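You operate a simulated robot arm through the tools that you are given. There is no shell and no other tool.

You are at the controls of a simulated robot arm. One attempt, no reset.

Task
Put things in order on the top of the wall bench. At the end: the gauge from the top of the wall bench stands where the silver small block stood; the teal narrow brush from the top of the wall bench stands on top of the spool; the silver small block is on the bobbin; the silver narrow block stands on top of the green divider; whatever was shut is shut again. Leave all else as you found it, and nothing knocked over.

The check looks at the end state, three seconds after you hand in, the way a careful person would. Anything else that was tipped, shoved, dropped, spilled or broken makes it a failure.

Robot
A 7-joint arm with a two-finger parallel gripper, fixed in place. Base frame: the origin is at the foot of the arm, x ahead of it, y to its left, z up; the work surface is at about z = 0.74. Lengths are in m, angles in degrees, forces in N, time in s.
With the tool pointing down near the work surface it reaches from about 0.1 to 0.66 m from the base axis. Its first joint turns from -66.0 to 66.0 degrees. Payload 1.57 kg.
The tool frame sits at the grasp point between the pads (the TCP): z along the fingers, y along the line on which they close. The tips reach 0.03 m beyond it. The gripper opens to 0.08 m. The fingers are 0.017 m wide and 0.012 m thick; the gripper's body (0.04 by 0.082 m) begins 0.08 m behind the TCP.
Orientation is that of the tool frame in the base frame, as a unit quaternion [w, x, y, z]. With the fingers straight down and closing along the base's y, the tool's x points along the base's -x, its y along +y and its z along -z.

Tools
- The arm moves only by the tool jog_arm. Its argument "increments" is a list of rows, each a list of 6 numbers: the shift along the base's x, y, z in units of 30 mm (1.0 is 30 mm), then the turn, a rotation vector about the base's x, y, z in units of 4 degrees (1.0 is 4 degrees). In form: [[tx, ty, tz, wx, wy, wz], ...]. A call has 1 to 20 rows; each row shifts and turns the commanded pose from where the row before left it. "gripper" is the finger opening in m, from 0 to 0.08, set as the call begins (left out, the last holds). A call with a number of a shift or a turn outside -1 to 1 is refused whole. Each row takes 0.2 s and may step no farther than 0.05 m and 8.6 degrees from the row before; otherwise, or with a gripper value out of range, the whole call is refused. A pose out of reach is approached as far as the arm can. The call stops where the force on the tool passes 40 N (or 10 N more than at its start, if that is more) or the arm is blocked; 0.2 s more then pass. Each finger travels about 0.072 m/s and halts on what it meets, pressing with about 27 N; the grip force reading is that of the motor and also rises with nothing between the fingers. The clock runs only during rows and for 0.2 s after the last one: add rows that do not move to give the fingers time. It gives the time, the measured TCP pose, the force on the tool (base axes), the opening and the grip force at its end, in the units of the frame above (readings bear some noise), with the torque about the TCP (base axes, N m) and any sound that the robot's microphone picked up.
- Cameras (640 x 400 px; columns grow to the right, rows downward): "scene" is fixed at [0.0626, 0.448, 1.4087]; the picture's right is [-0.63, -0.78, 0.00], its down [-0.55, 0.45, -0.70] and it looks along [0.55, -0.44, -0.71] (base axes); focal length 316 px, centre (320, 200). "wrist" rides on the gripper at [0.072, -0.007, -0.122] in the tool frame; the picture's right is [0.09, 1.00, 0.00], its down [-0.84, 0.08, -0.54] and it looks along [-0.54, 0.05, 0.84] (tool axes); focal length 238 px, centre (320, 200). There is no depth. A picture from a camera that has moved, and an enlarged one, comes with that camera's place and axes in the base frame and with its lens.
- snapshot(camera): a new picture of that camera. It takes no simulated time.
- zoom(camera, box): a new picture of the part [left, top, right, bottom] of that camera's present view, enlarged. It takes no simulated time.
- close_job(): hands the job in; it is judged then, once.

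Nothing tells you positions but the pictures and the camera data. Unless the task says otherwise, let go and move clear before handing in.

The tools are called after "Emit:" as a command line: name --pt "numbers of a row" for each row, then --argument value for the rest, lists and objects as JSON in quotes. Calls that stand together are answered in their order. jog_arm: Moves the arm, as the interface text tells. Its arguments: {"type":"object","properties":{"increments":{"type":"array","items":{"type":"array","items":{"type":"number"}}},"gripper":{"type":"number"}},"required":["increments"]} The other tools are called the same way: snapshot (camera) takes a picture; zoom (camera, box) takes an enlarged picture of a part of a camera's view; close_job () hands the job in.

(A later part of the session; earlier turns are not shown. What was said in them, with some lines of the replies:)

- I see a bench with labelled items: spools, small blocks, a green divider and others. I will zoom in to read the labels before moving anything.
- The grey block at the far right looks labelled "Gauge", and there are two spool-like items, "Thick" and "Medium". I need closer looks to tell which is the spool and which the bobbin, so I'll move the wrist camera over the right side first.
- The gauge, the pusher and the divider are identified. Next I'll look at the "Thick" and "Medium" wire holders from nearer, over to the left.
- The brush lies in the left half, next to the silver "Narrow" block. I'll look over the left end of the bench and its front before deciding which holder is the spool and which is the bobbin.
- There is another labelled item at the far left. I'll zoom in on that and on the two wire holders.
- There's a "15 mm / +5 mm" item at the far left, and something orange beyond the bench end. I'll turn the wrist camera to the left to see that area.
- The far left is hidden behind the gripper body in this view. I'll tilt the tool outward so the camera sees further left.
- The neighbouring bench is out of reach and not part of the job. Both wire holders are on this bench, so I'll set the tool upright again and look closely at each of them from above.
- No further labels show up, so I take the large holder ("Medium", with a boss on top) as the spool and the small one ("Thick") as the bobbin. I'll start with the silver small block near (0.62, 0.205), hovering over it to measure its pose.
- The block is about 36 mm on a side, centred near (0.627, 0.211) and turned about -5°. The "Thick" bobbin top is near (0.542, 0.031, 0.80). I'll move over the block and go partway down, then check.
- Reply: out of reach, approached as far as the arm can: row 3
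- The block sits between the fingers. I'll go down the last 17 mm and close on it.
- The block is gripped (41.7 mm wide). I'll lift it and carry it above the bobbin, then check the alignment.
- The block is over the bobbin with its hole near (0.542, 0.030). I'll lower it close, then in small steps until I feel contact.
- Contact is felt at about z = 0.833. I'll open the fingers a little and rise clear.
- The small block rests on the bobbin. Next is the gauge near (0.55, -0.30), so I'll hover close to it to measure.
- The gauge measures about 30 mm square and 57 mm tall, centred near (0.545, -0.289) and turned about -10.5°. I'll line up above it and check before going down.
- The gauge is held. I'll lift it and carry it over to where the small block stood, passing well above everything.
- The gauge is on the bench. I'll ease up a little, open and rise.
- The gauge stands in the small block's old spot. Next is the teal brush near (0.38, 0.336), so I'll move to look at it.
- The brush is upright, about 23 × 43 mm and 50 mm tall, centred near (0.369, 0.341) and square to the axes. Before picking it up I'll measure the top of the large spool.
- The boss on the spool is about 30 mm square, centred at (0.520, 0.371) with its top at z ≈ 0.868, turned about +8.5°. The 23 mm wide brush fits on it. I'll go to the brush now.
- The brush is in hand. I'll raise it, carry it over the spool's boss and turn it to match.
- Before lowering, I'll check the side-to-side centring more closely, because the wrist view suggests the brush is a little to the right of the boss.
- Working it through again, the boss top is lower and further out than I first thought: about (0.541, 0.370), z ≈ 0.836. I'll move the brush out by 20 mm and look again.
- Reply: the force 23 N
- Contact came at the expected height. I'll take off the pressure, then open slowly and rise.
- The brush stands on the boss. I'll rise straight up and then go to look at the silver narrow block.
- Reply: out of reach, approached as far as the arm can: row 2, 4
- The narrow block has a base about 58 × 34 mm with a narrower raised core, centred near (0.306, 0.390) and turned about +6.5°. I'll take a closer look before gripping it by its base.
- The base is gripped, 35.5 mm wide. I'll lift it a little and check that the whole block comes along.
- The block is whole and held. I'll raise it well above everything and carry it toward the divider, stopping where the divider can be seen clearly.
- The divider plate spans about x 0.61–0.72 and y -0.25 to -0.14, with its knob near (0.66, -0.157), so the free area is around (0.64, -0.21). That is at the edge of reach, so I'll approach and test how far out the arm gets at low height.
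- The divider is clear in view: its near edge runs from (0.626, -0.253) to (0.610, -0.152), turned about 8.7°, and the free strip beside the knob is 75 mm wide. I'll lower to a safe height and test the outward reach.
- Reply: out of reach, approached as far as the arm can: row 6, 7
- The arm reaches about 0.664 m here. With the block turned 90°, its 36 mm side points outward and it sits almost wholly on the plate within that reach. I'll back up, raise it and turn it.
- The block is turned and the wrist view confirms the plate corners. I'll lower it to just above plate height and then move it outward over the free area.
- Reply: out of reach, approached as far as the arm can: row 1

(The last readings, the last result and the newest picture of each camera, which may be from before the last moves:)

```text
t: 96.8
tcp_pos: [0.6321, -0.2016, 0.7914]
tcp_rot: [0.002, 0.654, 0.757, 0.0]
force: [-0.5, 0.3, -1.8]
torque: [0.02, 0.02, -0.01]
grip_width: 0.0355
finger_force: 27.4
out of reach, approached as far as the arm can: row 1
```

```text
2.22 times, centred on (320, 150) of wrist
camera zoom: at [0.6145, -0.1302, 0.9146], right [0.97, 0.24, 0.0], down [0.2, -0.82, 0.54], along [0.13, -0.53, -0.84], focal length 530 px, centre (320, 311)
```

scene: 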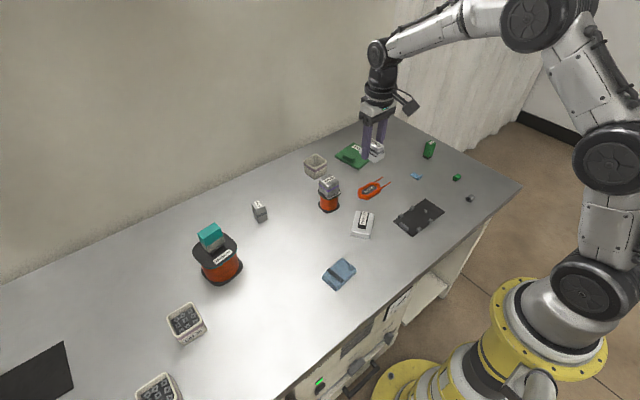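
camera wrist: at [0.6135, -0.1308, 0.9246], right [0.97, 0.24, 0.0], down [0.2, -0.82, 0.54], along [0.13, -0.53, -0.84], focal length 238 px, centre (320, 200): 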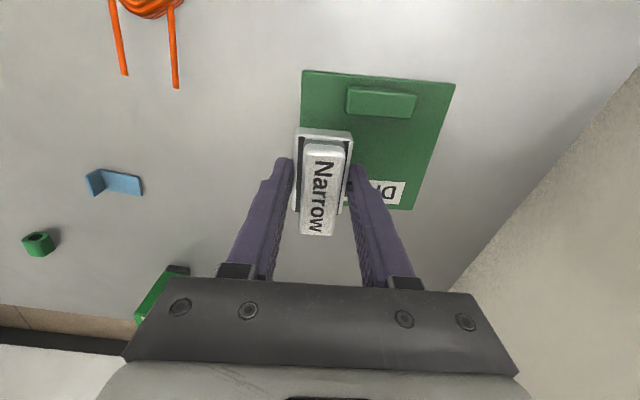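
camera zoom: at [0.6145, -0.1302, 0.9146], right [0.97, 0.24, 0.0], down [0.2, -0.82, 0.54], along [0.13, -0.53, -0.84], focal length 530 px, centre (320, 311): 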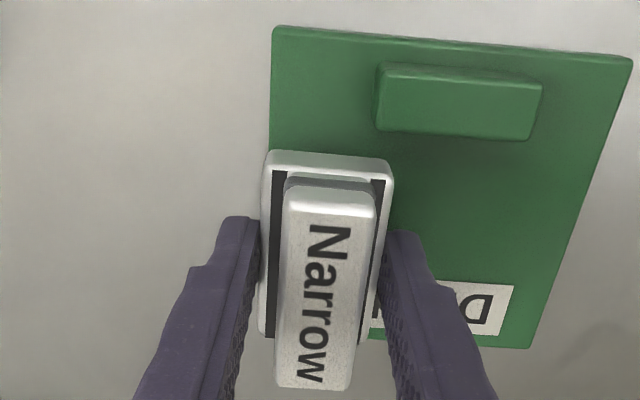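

The block is over the plate, with its near side about level with the plate's edge. I'll lower it gently in small steps until contact.

Emit:
jog_arm --pt "0.05 -0.03 -0.12 0 0 0" --pt "0 0 0 0 0 0"

Emit:
jog_arm --pt "0.05 0 -0.08 0 0 0" --pt "0 0 0 0 0 0"

Emit:
jog_arm --pt "0 0 -0.05 0 0 0" --pt "0 0 0 0 0 0"

Emit:
zoom --camera "scene" --box '[328, 130, 400, 175]'

```text
t: 97.4
tcp_pos: [0.6319, -0.202, 0.7883]
tcp_rot: [0.0, 0.654, 0.757, 0.0]
force: [0.2, -0.1, -2.2]
torque: [0.01, -0.01, 0.03]
grip_width: 0.0355
finger_force: 27.2
out of reach, approached as far as the arm can: row 1
```

```text
t: 98.0
tcp_pos: [0.632, -0.2018, 0.7862]
tcp_rot: [0.001, 0.653, 0.757, 0.0]
force: [0.3, 0.2, -1.9]
torque: [0.01, -0.04, 0.01]
grip_width: 0.0355
finger_force: 27.5
```

```text
t: 98.6
tcp_pos: [0.6312, -0.2021, 0.7839]
tcp_rot: [0.001, 0.653, 0.757, 0.0]
force: [-0.6, -0.2, -2.7]
torque: [0.0, -0.01, 0.01]
grip_width: 0.0352
finger_force: 27.3
```

```text
8.89 times, centred on (364, 152) of scene
camera zoom: at [0.0627, 0.448, 1.4087], right [-0.63, -0.78, 0.0], down [-0.55, 0.45, -0.7], along [0.55, -0.44, -0.71], focal length 2806 px, centre (-71, 622)
```

zoom: 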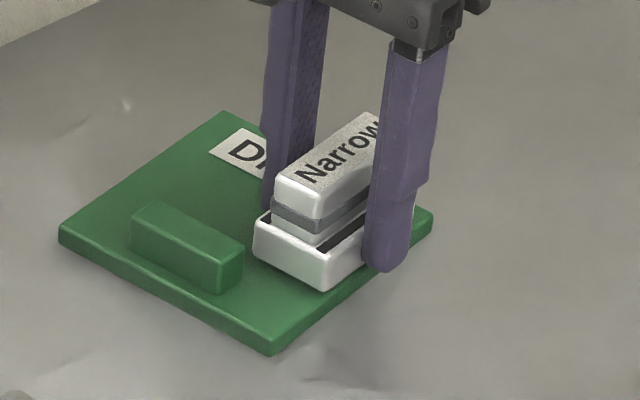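

Emit:
jog_arm --pt "0 0 -0.05 0 0 0" --pt "0 0 0 0 0 0"

Emit:
jog_arm --pt "0 0 -0.05 0 0 0" --pt "0 0 0 0 0 0"

```text
t: 99.2
tcp_pos: [0.6315, -0.2017, 0.7842]
tcp_rot: [-0.001, 0.654, 0.757, 0.0]
force: [0.4, -0.1, -1.7]
torque: [-0.01, 0.01, 0.0]
grip_width: 0.0356
finger_force: 27.5
out of reach, approached as far as the arm can: row 1
```

```text
t: 99.8
tcp_pos: [0.6311, -0.2025, 0.7834]
tcp_rot: [0.0, 0.653, 0.757, -0.001]
force: [0.0, 0.7, -1.0]
torque: [-0.03, 0.04, 0.0]
grip_width: 0.0353
finger_force: 27.0
```

Emit:
jog_arm --pt "-0.02 0 -0.05 0 0 0" --pt "0 0 0 0 0 0"

Emit:
jog_arm --pt "-0.01 0 -0.04 0 0 0" --pt "0 0 0 0 0 0"

Emit:
zoom --camera "scene" --box '[328, 130, 400, 175]'

```text
t: 100.4
tcp_pos: [0.6299, -0.2006, 0.782]
tcp_rot: [0.001, 0.653, 0.757, 0.0]
force: [0.1, 0.6, 2.2]
torque: [0.05, 0.05, -0.03]
grip_width: 0.0355
finger_force: 27.2
```

```text
t: 101.0
tcp_pos: [0.6314, -0.2017, 0.7811]
tcp_rot: [0.003, 0.655, 0.756, 0.001]
force: [-2.5, 0.6, 11.5]
torque: [0.19, 0.21, 0.01]
grip_width: 0.0355
finger_force: 27.5
```

```text
8.89 times, centred on (364, 152) of scene
camera zoom: at [0.0623, 0.4481, 1.4086], right [-0.63, -0.78, 0.0], down [-0.55, 0.44, -0.7], along [0.55, -0.44, -0.71], focal length 2806 px, centre (-71, 622)
```

zoom: 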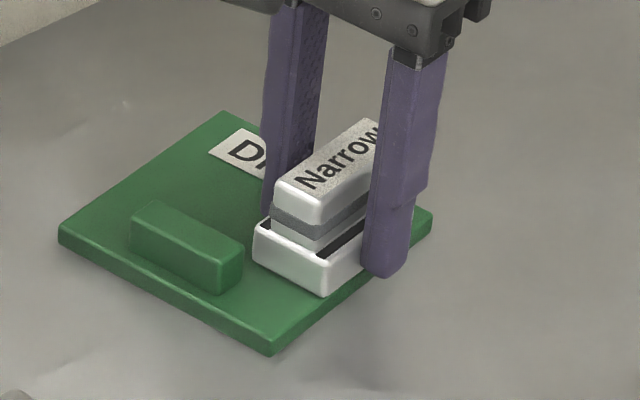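

Contact is at the expected height. I'll ease the pressure, open a little and rise straight up.

Emit:
jog_arm --pt "0 0 0.05 0 0 0" --pt "0 0 0 0 0 0"

Emit:
jog_arm --pt "0 0 0 0 0 0" --pt "0 0 0 0 0 0" --pt "0 0 0 0 0 0" --gripper 0.056

Emit:
zoom --camera "scene" --box '[328, 130, 400, 175]'

Emit:
zoom --camera "wrist" --box '[230, 60, 410, 240]'

```text
t: 101.6
tcp_pos: [0.632, -0.2015, 0.7822]
tcp_rot: [0.003, 0.654, 0.757, 0.0]
force: [4.0, -1.5, 9.8]
torque: [0.06, -0.07, -0.02]
grip_width: 0.0357
finger_force: 26.7
```

```text
t: 102.4
tcp_pos: [0.6295, -0.2019, 0.7806]
tcp_rot: [0.0, 0.653, 0.757, 0.0]
force: [-1.5, 0.0, 2.0]
torque: [0.01, -0.01, 0.0]
grip_width: 0.0545
finger_force: 0.1
```

```text
8.89 times, centred on (364, 152) of scene
camera zoom: at [0.0625, 0.448, 1.4087], right [-0.63, -0.78, 0.0], down [-0.55, 0.45, -0.7], along [0.55, -0.44, -0.71], focal length 2806 px, centre (-71, 622)
```

zoom: 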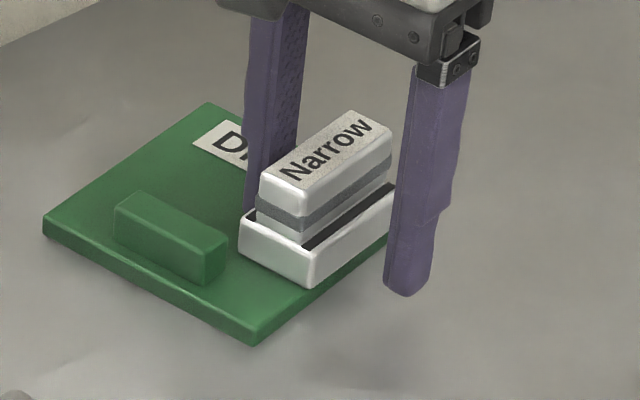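

```text
2.22 times, centred on (320, 150) of wrist
camera zoom: at [0.6121, -0.1307, 0.9023], right [0.97, 0.24, 0.0], down [0.2, -0.82, 0.54], along [0.13, -0.53, -0.84], focal length 530 px, centre (320, 311)
```

zoom: 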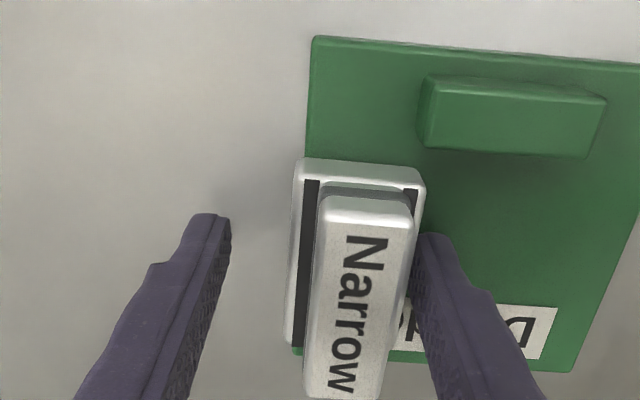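

The divider slid about 8 mm outward as the far finger opened, because its tip was touching the plate. I'll reverse that now: with that fingertip still pressing, I'll draw the arm back the same distance and check.

Emit:
jog_arm --pt "0 0 -0.04 0 0 0" --pt "-0.06 -0.01 0 0 0 0" --pt "-0.07 -0.01 0 0 0 0" --pt "0 0 0 0 0 0"

Emit:
zoom --camera "scene" --box '[328, 130, 400, 175]'

```text
t: 103.4
tcp_pos: [0.6272, -0.2032, 0.7807]
tcp_rot: [-0.001, 0.654, 0.757, 0.0]
force: [-0.2, 1.3, -0.6]
torque: [0.01, 0.01, -0.03]
grip_width: 0.0564
finger_force: 0.1
```

```text
8.89 times, centred on (364, 152) of scene
camera zoom: at [0.0626, 0.448, 1.4087], right [-0.63, -0.78, 0.0], down [-0.55, 0.45, -0.7], along [0.55, -0.44, -0.71], focal length 2806 px, centre (-71, 622)
```

zoom: 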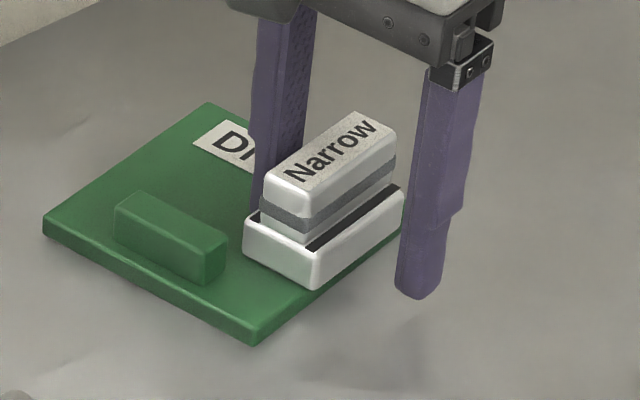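

The plate stayed put this time and only the block slid a couple of millimetres, so I'll stop that. I'll rise clear and look at how the block and plate sit.

Emit:
jog_arm --pt "0.04 0.01 0.05 0 0 0" --pt "0 0 0.5 0 0 0" --pt "0 0 1 0 0 0" --pt "-0.3 0 1 0 0 0" --pt "-0.5 0 0.5 0 0 0" --pt "0 0 0 0 0 0"

Emit:
zoom --camera "scene" --box '[328, 130, 400, 175]'

Emit:
snapshot --camera "wrist"

Emit:
zoom --camera "wrist" --box '[280, 40, 480, 200]'

```text
t: 104.8
tcp_pos: [0.6025, -0.2023, 0.8743]
tcp_rot: [0.0, 0.653, 0.757, 0.0]
force: [-0.5, 0.4, 0.1]
torque: [0.01, 0.01, 0.01]
grip_width: 0.0561
finger_force: 0.0
```

```text
8.89 times, centred on (364, 152) of scene
camera zoom: at [0.0626, 0.448, 1.4087], right [-0.63, -0.78, 0.0], down [-0.55, 0.45, -0.7], along [0.55, -0.44, -0.71], focal length 2806 px, centre (-71, 622)
```

zoom: 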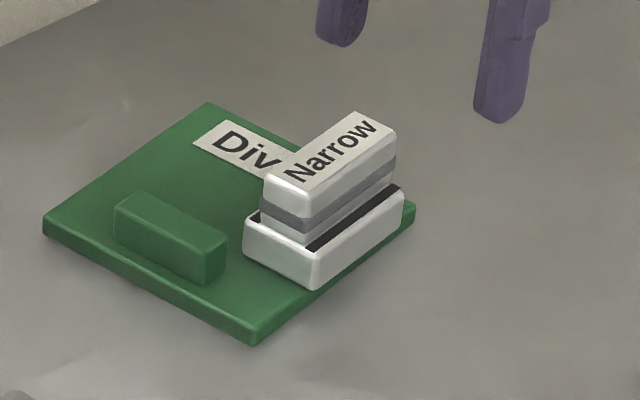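

```text
taken
camera wrist: at [0.5855, -0.1321, 0.9943], right [0.97, 0.24, 0.0], down [0.2, -0.82, 0.54], along [0.13, -0.53, -0.84], focal length 238 px, centre (320, 200)
```

wrist: 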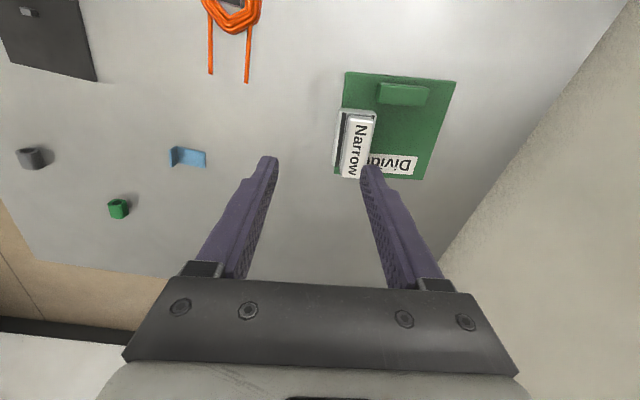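

```text
2.50 times, centred on (380, 120) of wrist
camera zoom: at [0.5855, -0.1321, 0.9943], right [0.97, 0.24, 0.0], down [0.2, -0.82, 0.54], along [0.13, -0.53, -0.84], focal length 596 px, centre (170, 400)
```

zoom: 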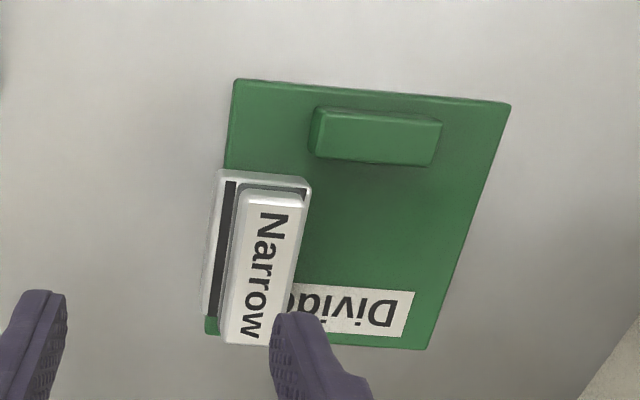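

Emit:
zoom --camera "scene" --box '[320, 115, 416, 175]'

```text
6.67 times, centred on (368, 145) of scene
camera zoom: at [0.0626, 0.448, 1.4087], right [-0.63, -0.78, 0.0], down [-0.55, 0.45, -0.7], along [0.55, -0.44, -0.71], focal length 2105 px, centre (0, 567)
```

zoom: 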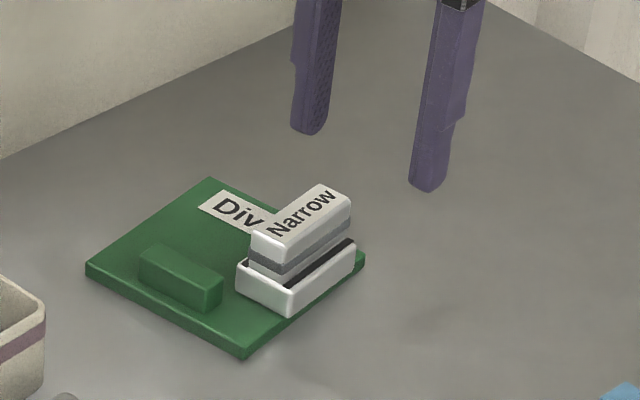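

The block stands securely on the plate, but the plate is about 7.5 mm further out than before. To put it back, I'll straddle the block with the gripper wide open and press the far fingertip lightly on the plate's middle. Then I'll draw it back in small checked steps.

Emit:
jog_arm --pt "0.3 -0.07 -0.5 0 0 0" --pt "0.27 0 -0.8 0 0 0" --pt "0 0 -0.6 0 0 0" --pt "0 0 0 0 0 0" --gripper 0.08

Emit:
snapshot --camera "wrist"

Emit:
zoom --camera "scene" --box '[320, 115, 416, 175]'

```text
t: 105.8
tcp_pos: [0.6202, -0.203, 0.8151]
tcp_rot: [0.0, 0.653, 0.757, -0.001]
force: [-0.8, -0.4, -0.7]
torque: [-0.01, -0.02, -0.03]
grip_width: 0.0799
finger_force: 0.1
```

```text
taken
camera wrist: at [0.6025, -0.1319, 0.9369], right [0.97, 0.24, 0.0], down [0.2, -0.82, 0.54], along [0.13, -0.53, -0.84], focal length 238 px, centre (320, 200)
```

wrist: 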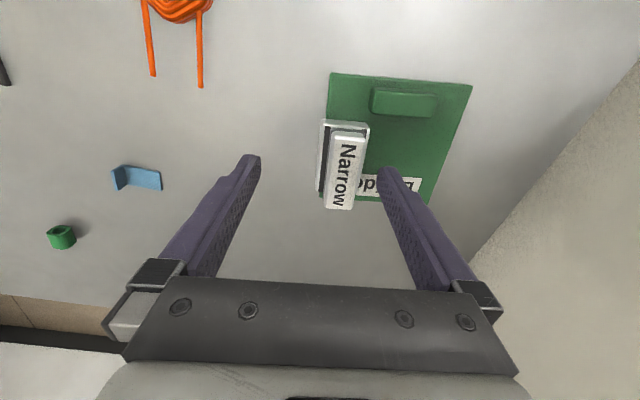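

```text
6.67 times, centred on (368, 145) of scene
camera zoom: at [0.0626, 0.448, 1.4087], right [-0.63, -0.78, 0.0], down [-0.55, 0.45, -0.7], along [0.55, -0.44, -0.71], focal length 2105 px, centre (0, 567)
```

zoom: 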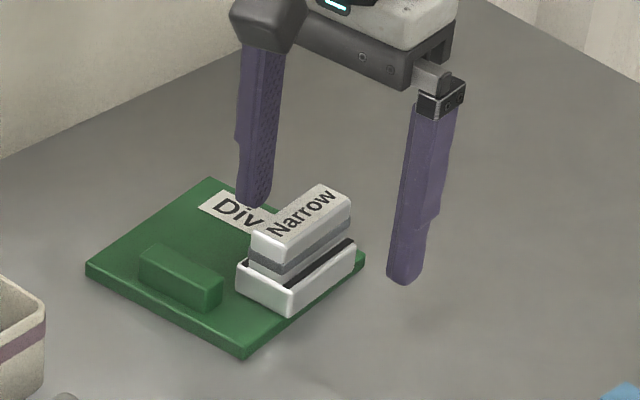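

Emit:
jog_arm --pt "0 0 -0.4 0 0 0" --pt "0 0 -0.35 0 0 0" --pt "0 0 0 0 0 0"

Emit:
zoom --camera "wrist" --box '[220, 60, 440, 240]'

Emit:
zoom --camera "scene" --box '[320, 115, 416, 175]'

```text
t: 106.6
tcp_pos: [0.6192, -0.2029, 0.7942]
tcp_rot: [0.0, 0.654, 0.756, 0.0]
force: [-0.2, 0.2, -0.7]
torque: [0.03, 0.01, -0.03]
grip_width: 0.08
finger_force: 0.1
```

```text
2.22 times, centred on (330, 150) of wrist
camera zoom: at [0.6023, -0.1329, 0.9155], right [0.97, 0.24, 0.0], down [0.2, -0.82, 0.54], along [0.13, -0.53, -0.84], focal length 530 px, centre (298, 311)
```

zoom: 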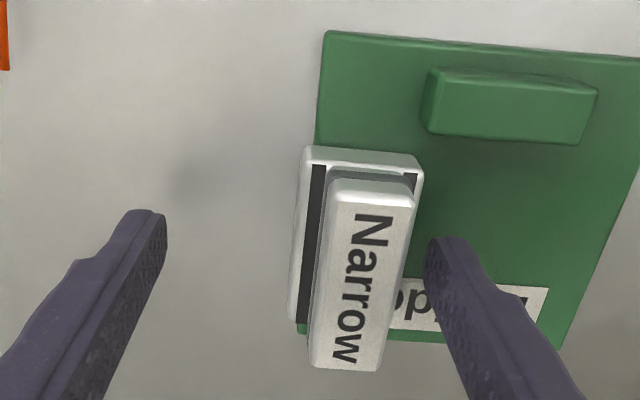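

```text
6.67 times, centred on (368, 145) of scene
camera zoom: at [0.0626, 0.448, 1.4087], right [-0.63, -0.78, 0.0], down [-0.55, 0.45, -0.7], along [0.55, -0.44, -0.71], focal length 2105 px, centre (0, 567)
```

zoom: 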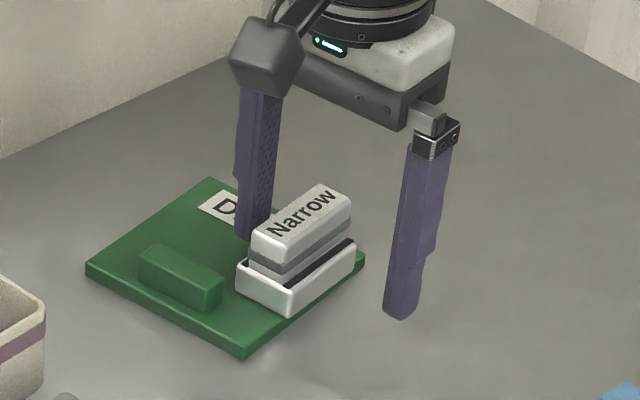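

Emit:
jog_arm --pt "0 0 -0.35 0 0 0" --pt "0 0 0 0 0 0"

Emit:
jog_arm --pt "0 0 -0.08 0 0 0" --pt "0 0 0 0 0 0"

Emit:
jog_arm --pt "0 0 -0.05 0 0 0" --pt "0 0 0 0 0 0"

```text
t: 107.2
tcp_pos: [0.6193, -0.2042, 0.7817]
tcp_rot: [0.0, 0.653, 0.757, 0.0]
force: [0.2, 0.4, 0.1]
torque: [0.0, 0.03, 0.04]
grip_width: 0.08
finger_force: 0.1
```

```text
t: 107.8
tcp_pos: [0.6215, -0.2033, 0.7793]
tcp_rot: [0.0, 0.653, 0.757, 0.0]
force: [-0.4, -0.6, -0.3]
torque: [-0.01, 0.01, -0.01]
grip_width: 0.0801
finger_force: 0.0
```

```text
t: 108.4
tcp_pos: [0.6198, -0.2046, 0.7796]
tcp_rot: [0.002, 0.653, 0.757, 0.002]
force: [-0.4, 1.2, 8.3]
torque: [0.07, -0.27, 0.08]
grip_width: 0.0788
finger_force: 0.0
```

The far fingertip is pressing on the plate with about 8 N. I'll draw back 3 mm and look.

Emit:
jog_arm --pt "-0.05 -0.008 -0.01 0 0 0" --pt "-0.05 -0.008 0 0 0 0" --pt "0 0 0 0 0 0"

Emit:
zoom --camera "scene" --box '[320, 115, 416, 175]'

```text
t: 109.2
tcp_pos: [0.6177, -0.2051, 0.7793]
tcp_rot: [0.003, 0.654, 0.756, 0.0]
force: [5.0, 0.4, 12.0]
torque: [0.14, -0.68, 0.0]
grip_width: 0.0802
finger_force: 0.0
```

```text
6.67 times, centred on (368, 145) of scene
camera zoom: at [0.0625, 0.4481, 1.4086], right [-0.63, -0.78, 0.0], down [-0.55, 0.44, -0.7], along [0.55, -0.44, -0.71], focal length 2105 px, centre (0, 567)
```

zoom: 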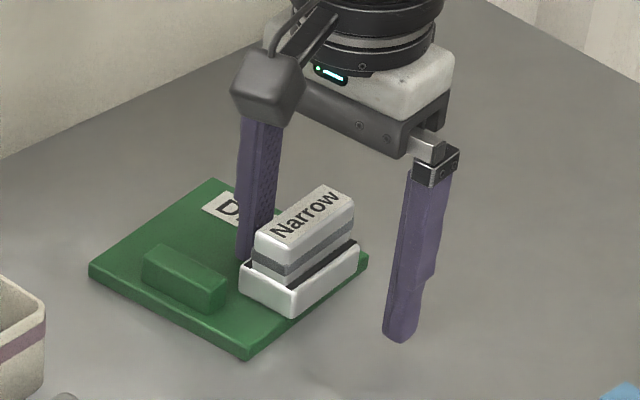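

The plate and block moved together, as intended. I'll continue in small steps.

Emit:
jog_arm --pt "-0.05 -0.008 0 0 0 0" --pt "-0.05 -0.008 0 0 0 0" --pt "-0.04 -0.006 0 0 0 0" --pt "0 0 0 0 0 0"

Emit:
zoom --camera "scene" --box '[320, 115, 416, 175]'

```text
t: 110.2
tcp_pos: [0.6141, -0.2062, 0.7794]
tcp_rot: [0.002, 0.653, 0.757, 0.0]
force: [5.6, 3.0, 16.3]
torque: [0.17, -0.85, 0.03]
grip_width: 0.08
finger_force: 0.0
```

```text
6.67 times, centred on (368, 145) of scene
camera zoom: at [0.0624, 0.4481, 1.4086], right [-0.63, -0.78, 0.0], down [-0.55, 0.44, -0.7], along [0.55, -0.44, -0.71], focal length 2105 px, centre (0, 567)
```

zoom: 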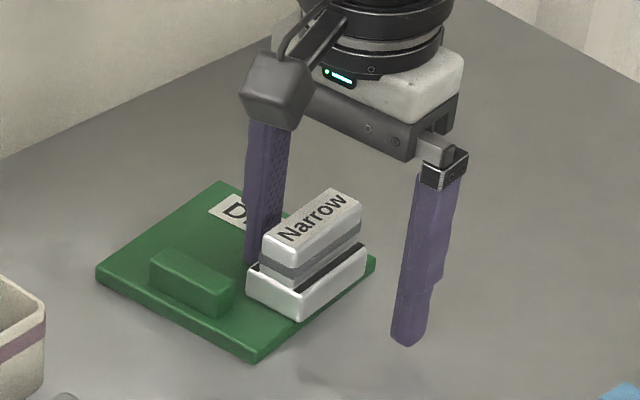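

Emit:
jog_arm --pt "-0.04 -0.006 0 0 0 0" --pt "0 0 0 0 0 0"

Emit:
jog_arm --pt "0 0 0.1 0 0 0" --pt "0 0 0.3 0 0 0" --pt "0 0 0.8 0 0 0" --pt "0 0 1 0 0 0" --pt "-0.5 0 1 0 0 0" --pt "-0.5 0 0.5 0 0 0" --pt "0 0 0 0 0 0"

Emit:
zoom --camera "scene" --box '[320, 115, 416, 175]'

Emit:
zoom --camera "wrist" --box '[260, 20, 480, 220]'

```text
t: 110.8
tcp_pos: [0.6129, -0.2059, 0.7788]
tcp_rot: [0.002, 0.653, 0.757, 0.0]
force: [5.5, 2.2, 17.2]
torque: [0.19, -0.92, 0.1]
grip_width: 0.0799
finger_force: 0.0
```

```text
t: 112.4
tcp_pos: [0.5796, -0.2068, 0.8892]
tcp_rot: [-0.001, 0.654, 0.756, -0.001]
force: [0.3, 0.0, -0.3]
torque: [0.03, 0.0, 0.01]
grip_width: 0.0798
finger_force: 0.1
```

```text
6.67 times, centred on (368, 145) of scene
camera zoom: at [0.0626, 0.448, 1.4087], right [-0.63, -0.78, 0.0], down [-0.55, 0.45, -0.7], along [0.55, -0.44, -0.71], focal length 2105 px, centre (0, 567)
```

zoom: 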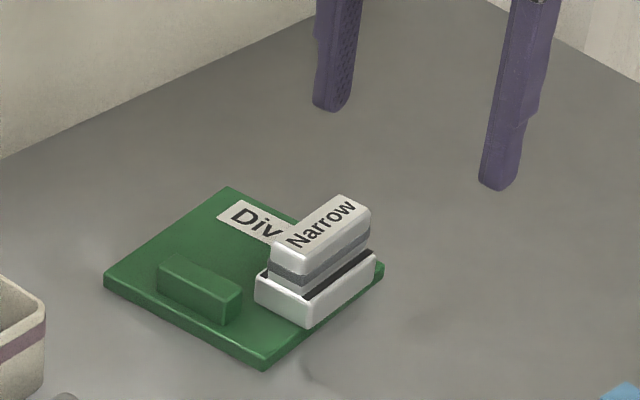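

```text
2.00 times, centred on (370, 120) of wrist
camera zoom: at [0.5634, -0.136, 1.0113], right [0.97, 0.24, 0.0], down [0.2, -0.82, 0.54], along [0.13, -0.53, -0.84], focal length 477 px, centre (220, 360)
```

zoom: 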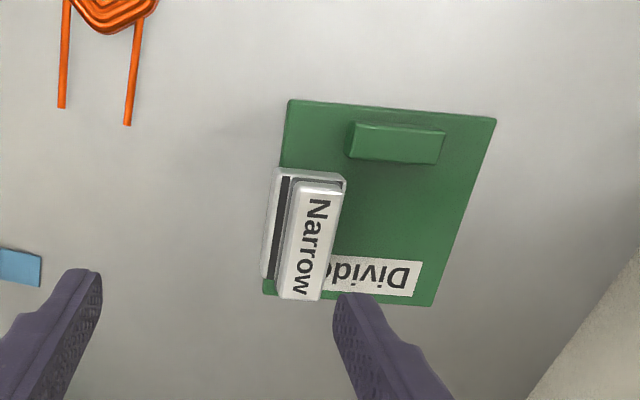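

The plate is back within about 3 mm of its old place, with the block standing well on it. I'll raise the arm clear, turn it back to the starting pose and check the whole bench.

Emit:
jog_arm --pt "-0.5 0 1 0 0 0" --pt "-0.5 0 1 0 0 0" --pt "-0.5 0.3 1 0 0 1" --pt "-0.5 0.3 1 0 0 1" --pt "-0.5 0.3 0.8 0 0 1" --pt "-0.5 0.3 0 0 0 1" --pt "-0.5 0.3 0 0 0 1" --pt "-0.5 0.3 0 0 0 1" --pt "0 0.3 0 0 0 1" --pt "0 0.3 0 0 0 1" --pt "0 0.3 0 0 0 1" --pt "0 0.3 0 0 0 1" --pt "0 0.3 0 0 0 1" --pt "0 0.3 0 0 0 1" --pt "0 0.3 0 0 0 1" --pt "0 0.3 0 0 0 1" --pt "0 0 0 0 0 1" --pt "0 0 0 0 0 1" --pt "0 0 0 0 0 1" --pt "0 0 0 0 0 1"

Emit:
jog_arm --pt "0 0 0 0 0 1" --pt "0 0 0 0 0 1" --pt "0 0 0 0 0 0"

Emit:
snapshot --camera "scene"

Emit:
snapshot --camera "wrist"

Emit:
zoom --camera "scene" --box '[290, 120, 490, 245]'

Emit:
zoom --camera "scene" --box '[180, 180, 380, 305]'

```text
t: 116.6
tcp_pos: [0.4621, -0.0787, 1.0328]
tcp_rot: [0.0, 0.083, 0.997, 0.0]
force: [0.7, -0.9, -0.2]
torque: [0.01, -0.02, 0.0]
grip_width: 0.08
finger_force: 0.0
```

```text
t: 117.4
tcp_pos: [0.463, -0.0787, 1.0336]
tcp_rot: [0.0, 0.013, 1.0, 0.001]
force: [0.2, 0.3, 0.8]
torque: [-0.02, -0.02, -0.01]
grip_width: 0.0799
finger_force: 0.1
```

```text
taken
```

scene: 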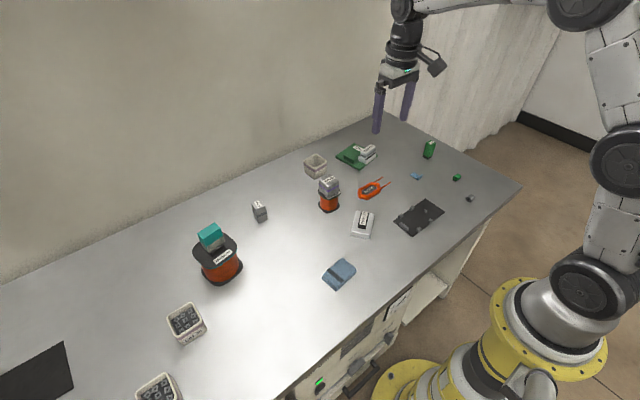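

```text
taken
camera wrist: at [0.3898, -0.0834, 1.1553], right [-0.06, 1.0, 0.0], down [0.84, 0.05, 0.54], along [0.54, 0.03, -0.84], focal length 238 px, centre (320, 200)
```

wrist: 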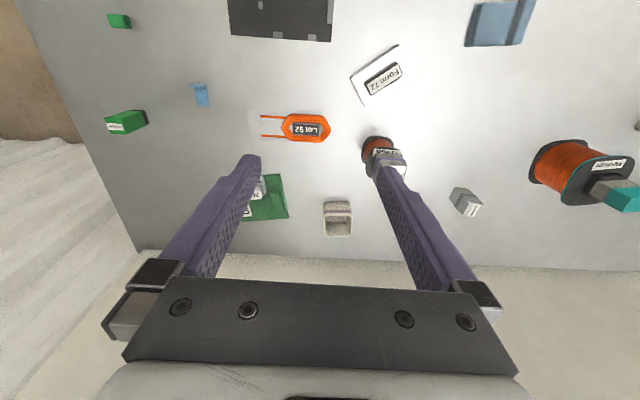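

```text
3.20 times, centred on (390, 182) of scene
camera zoom: at [0.0626, 0.448, 1.4087], right [-0.63, -0.78, 0.0], down [-0.55, 0.45, -0.7], along [0.55, -0.44, -0.71], focal length 1010 px, centre (96, 256)
```

zoom: 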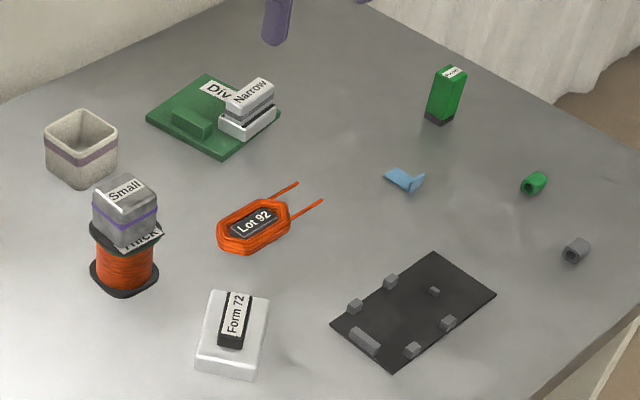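

```text
3.20 times, centred on (280, 242) of scene
camera zoom: at [0.0626, 0.448, 1.4087], right [-0.63, -0.78, 0.0], down [-0.55, 0.45, -0.7], along [0.55, -0.44, -0.71], focal length 1010 px, centre (448, 64)
```

zoom: 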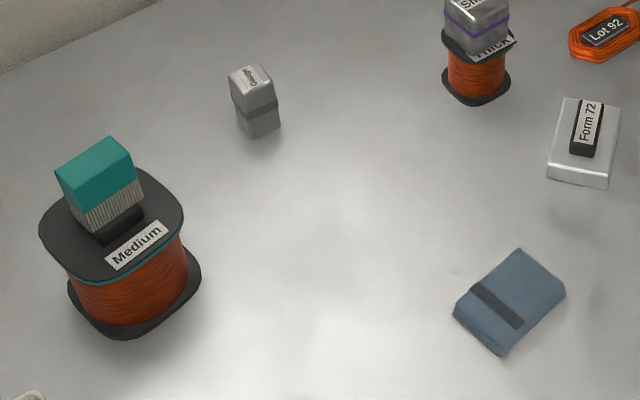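

Everything is in place and nothing else has moved:
- **Gauge:** it stands where the small block stood.
- **Teal brush:** it stands on the large spool.
- **Small block:** it is on the small bobbin.
- **Narrow block:** it stands on the green divider, which sits about 3 mm from where it was.

I opened nothing, and the arm is clear, so I'm handing in.

Emit:
close_job

```text
The job is handed in.
```

I've handed the job in with all four items placed, but I had to guess which wire holder was the spool and which was the bobbin. I won't know the result until it is judged.

| Item | Where it is now |
|---|---|
| Gauge | Standing where the silver small block stood, within about 2 mm |
| Teal narrow brush | Standing upright on top of the large wire holder (labelled "Medium") |
| Silver small block | On top of the small wire holder (labelled "Thick") |
| Silver narrow block | Standing on the green divider, beside its knob, with one side about 4 mm past the plate's edge |

- **Spool and bobbin:** neither holder was labelled with its name. I took the larger one as the spool and the smaller as the bobbin, because a bobbin is usually the smaller of the two. If that is the wrong way round, the brush and the small block are swapped.
- **Divider moved slightly:** a fingertip dragged it about 7.5 mm when I let go of the narrow block. I pulled it back, slightly too far, and it now sits about 3.5 mm closer to the arm than where it started.

I opened nothing. In the final pictures nothing was knocked over and nothing else had visibly moved.
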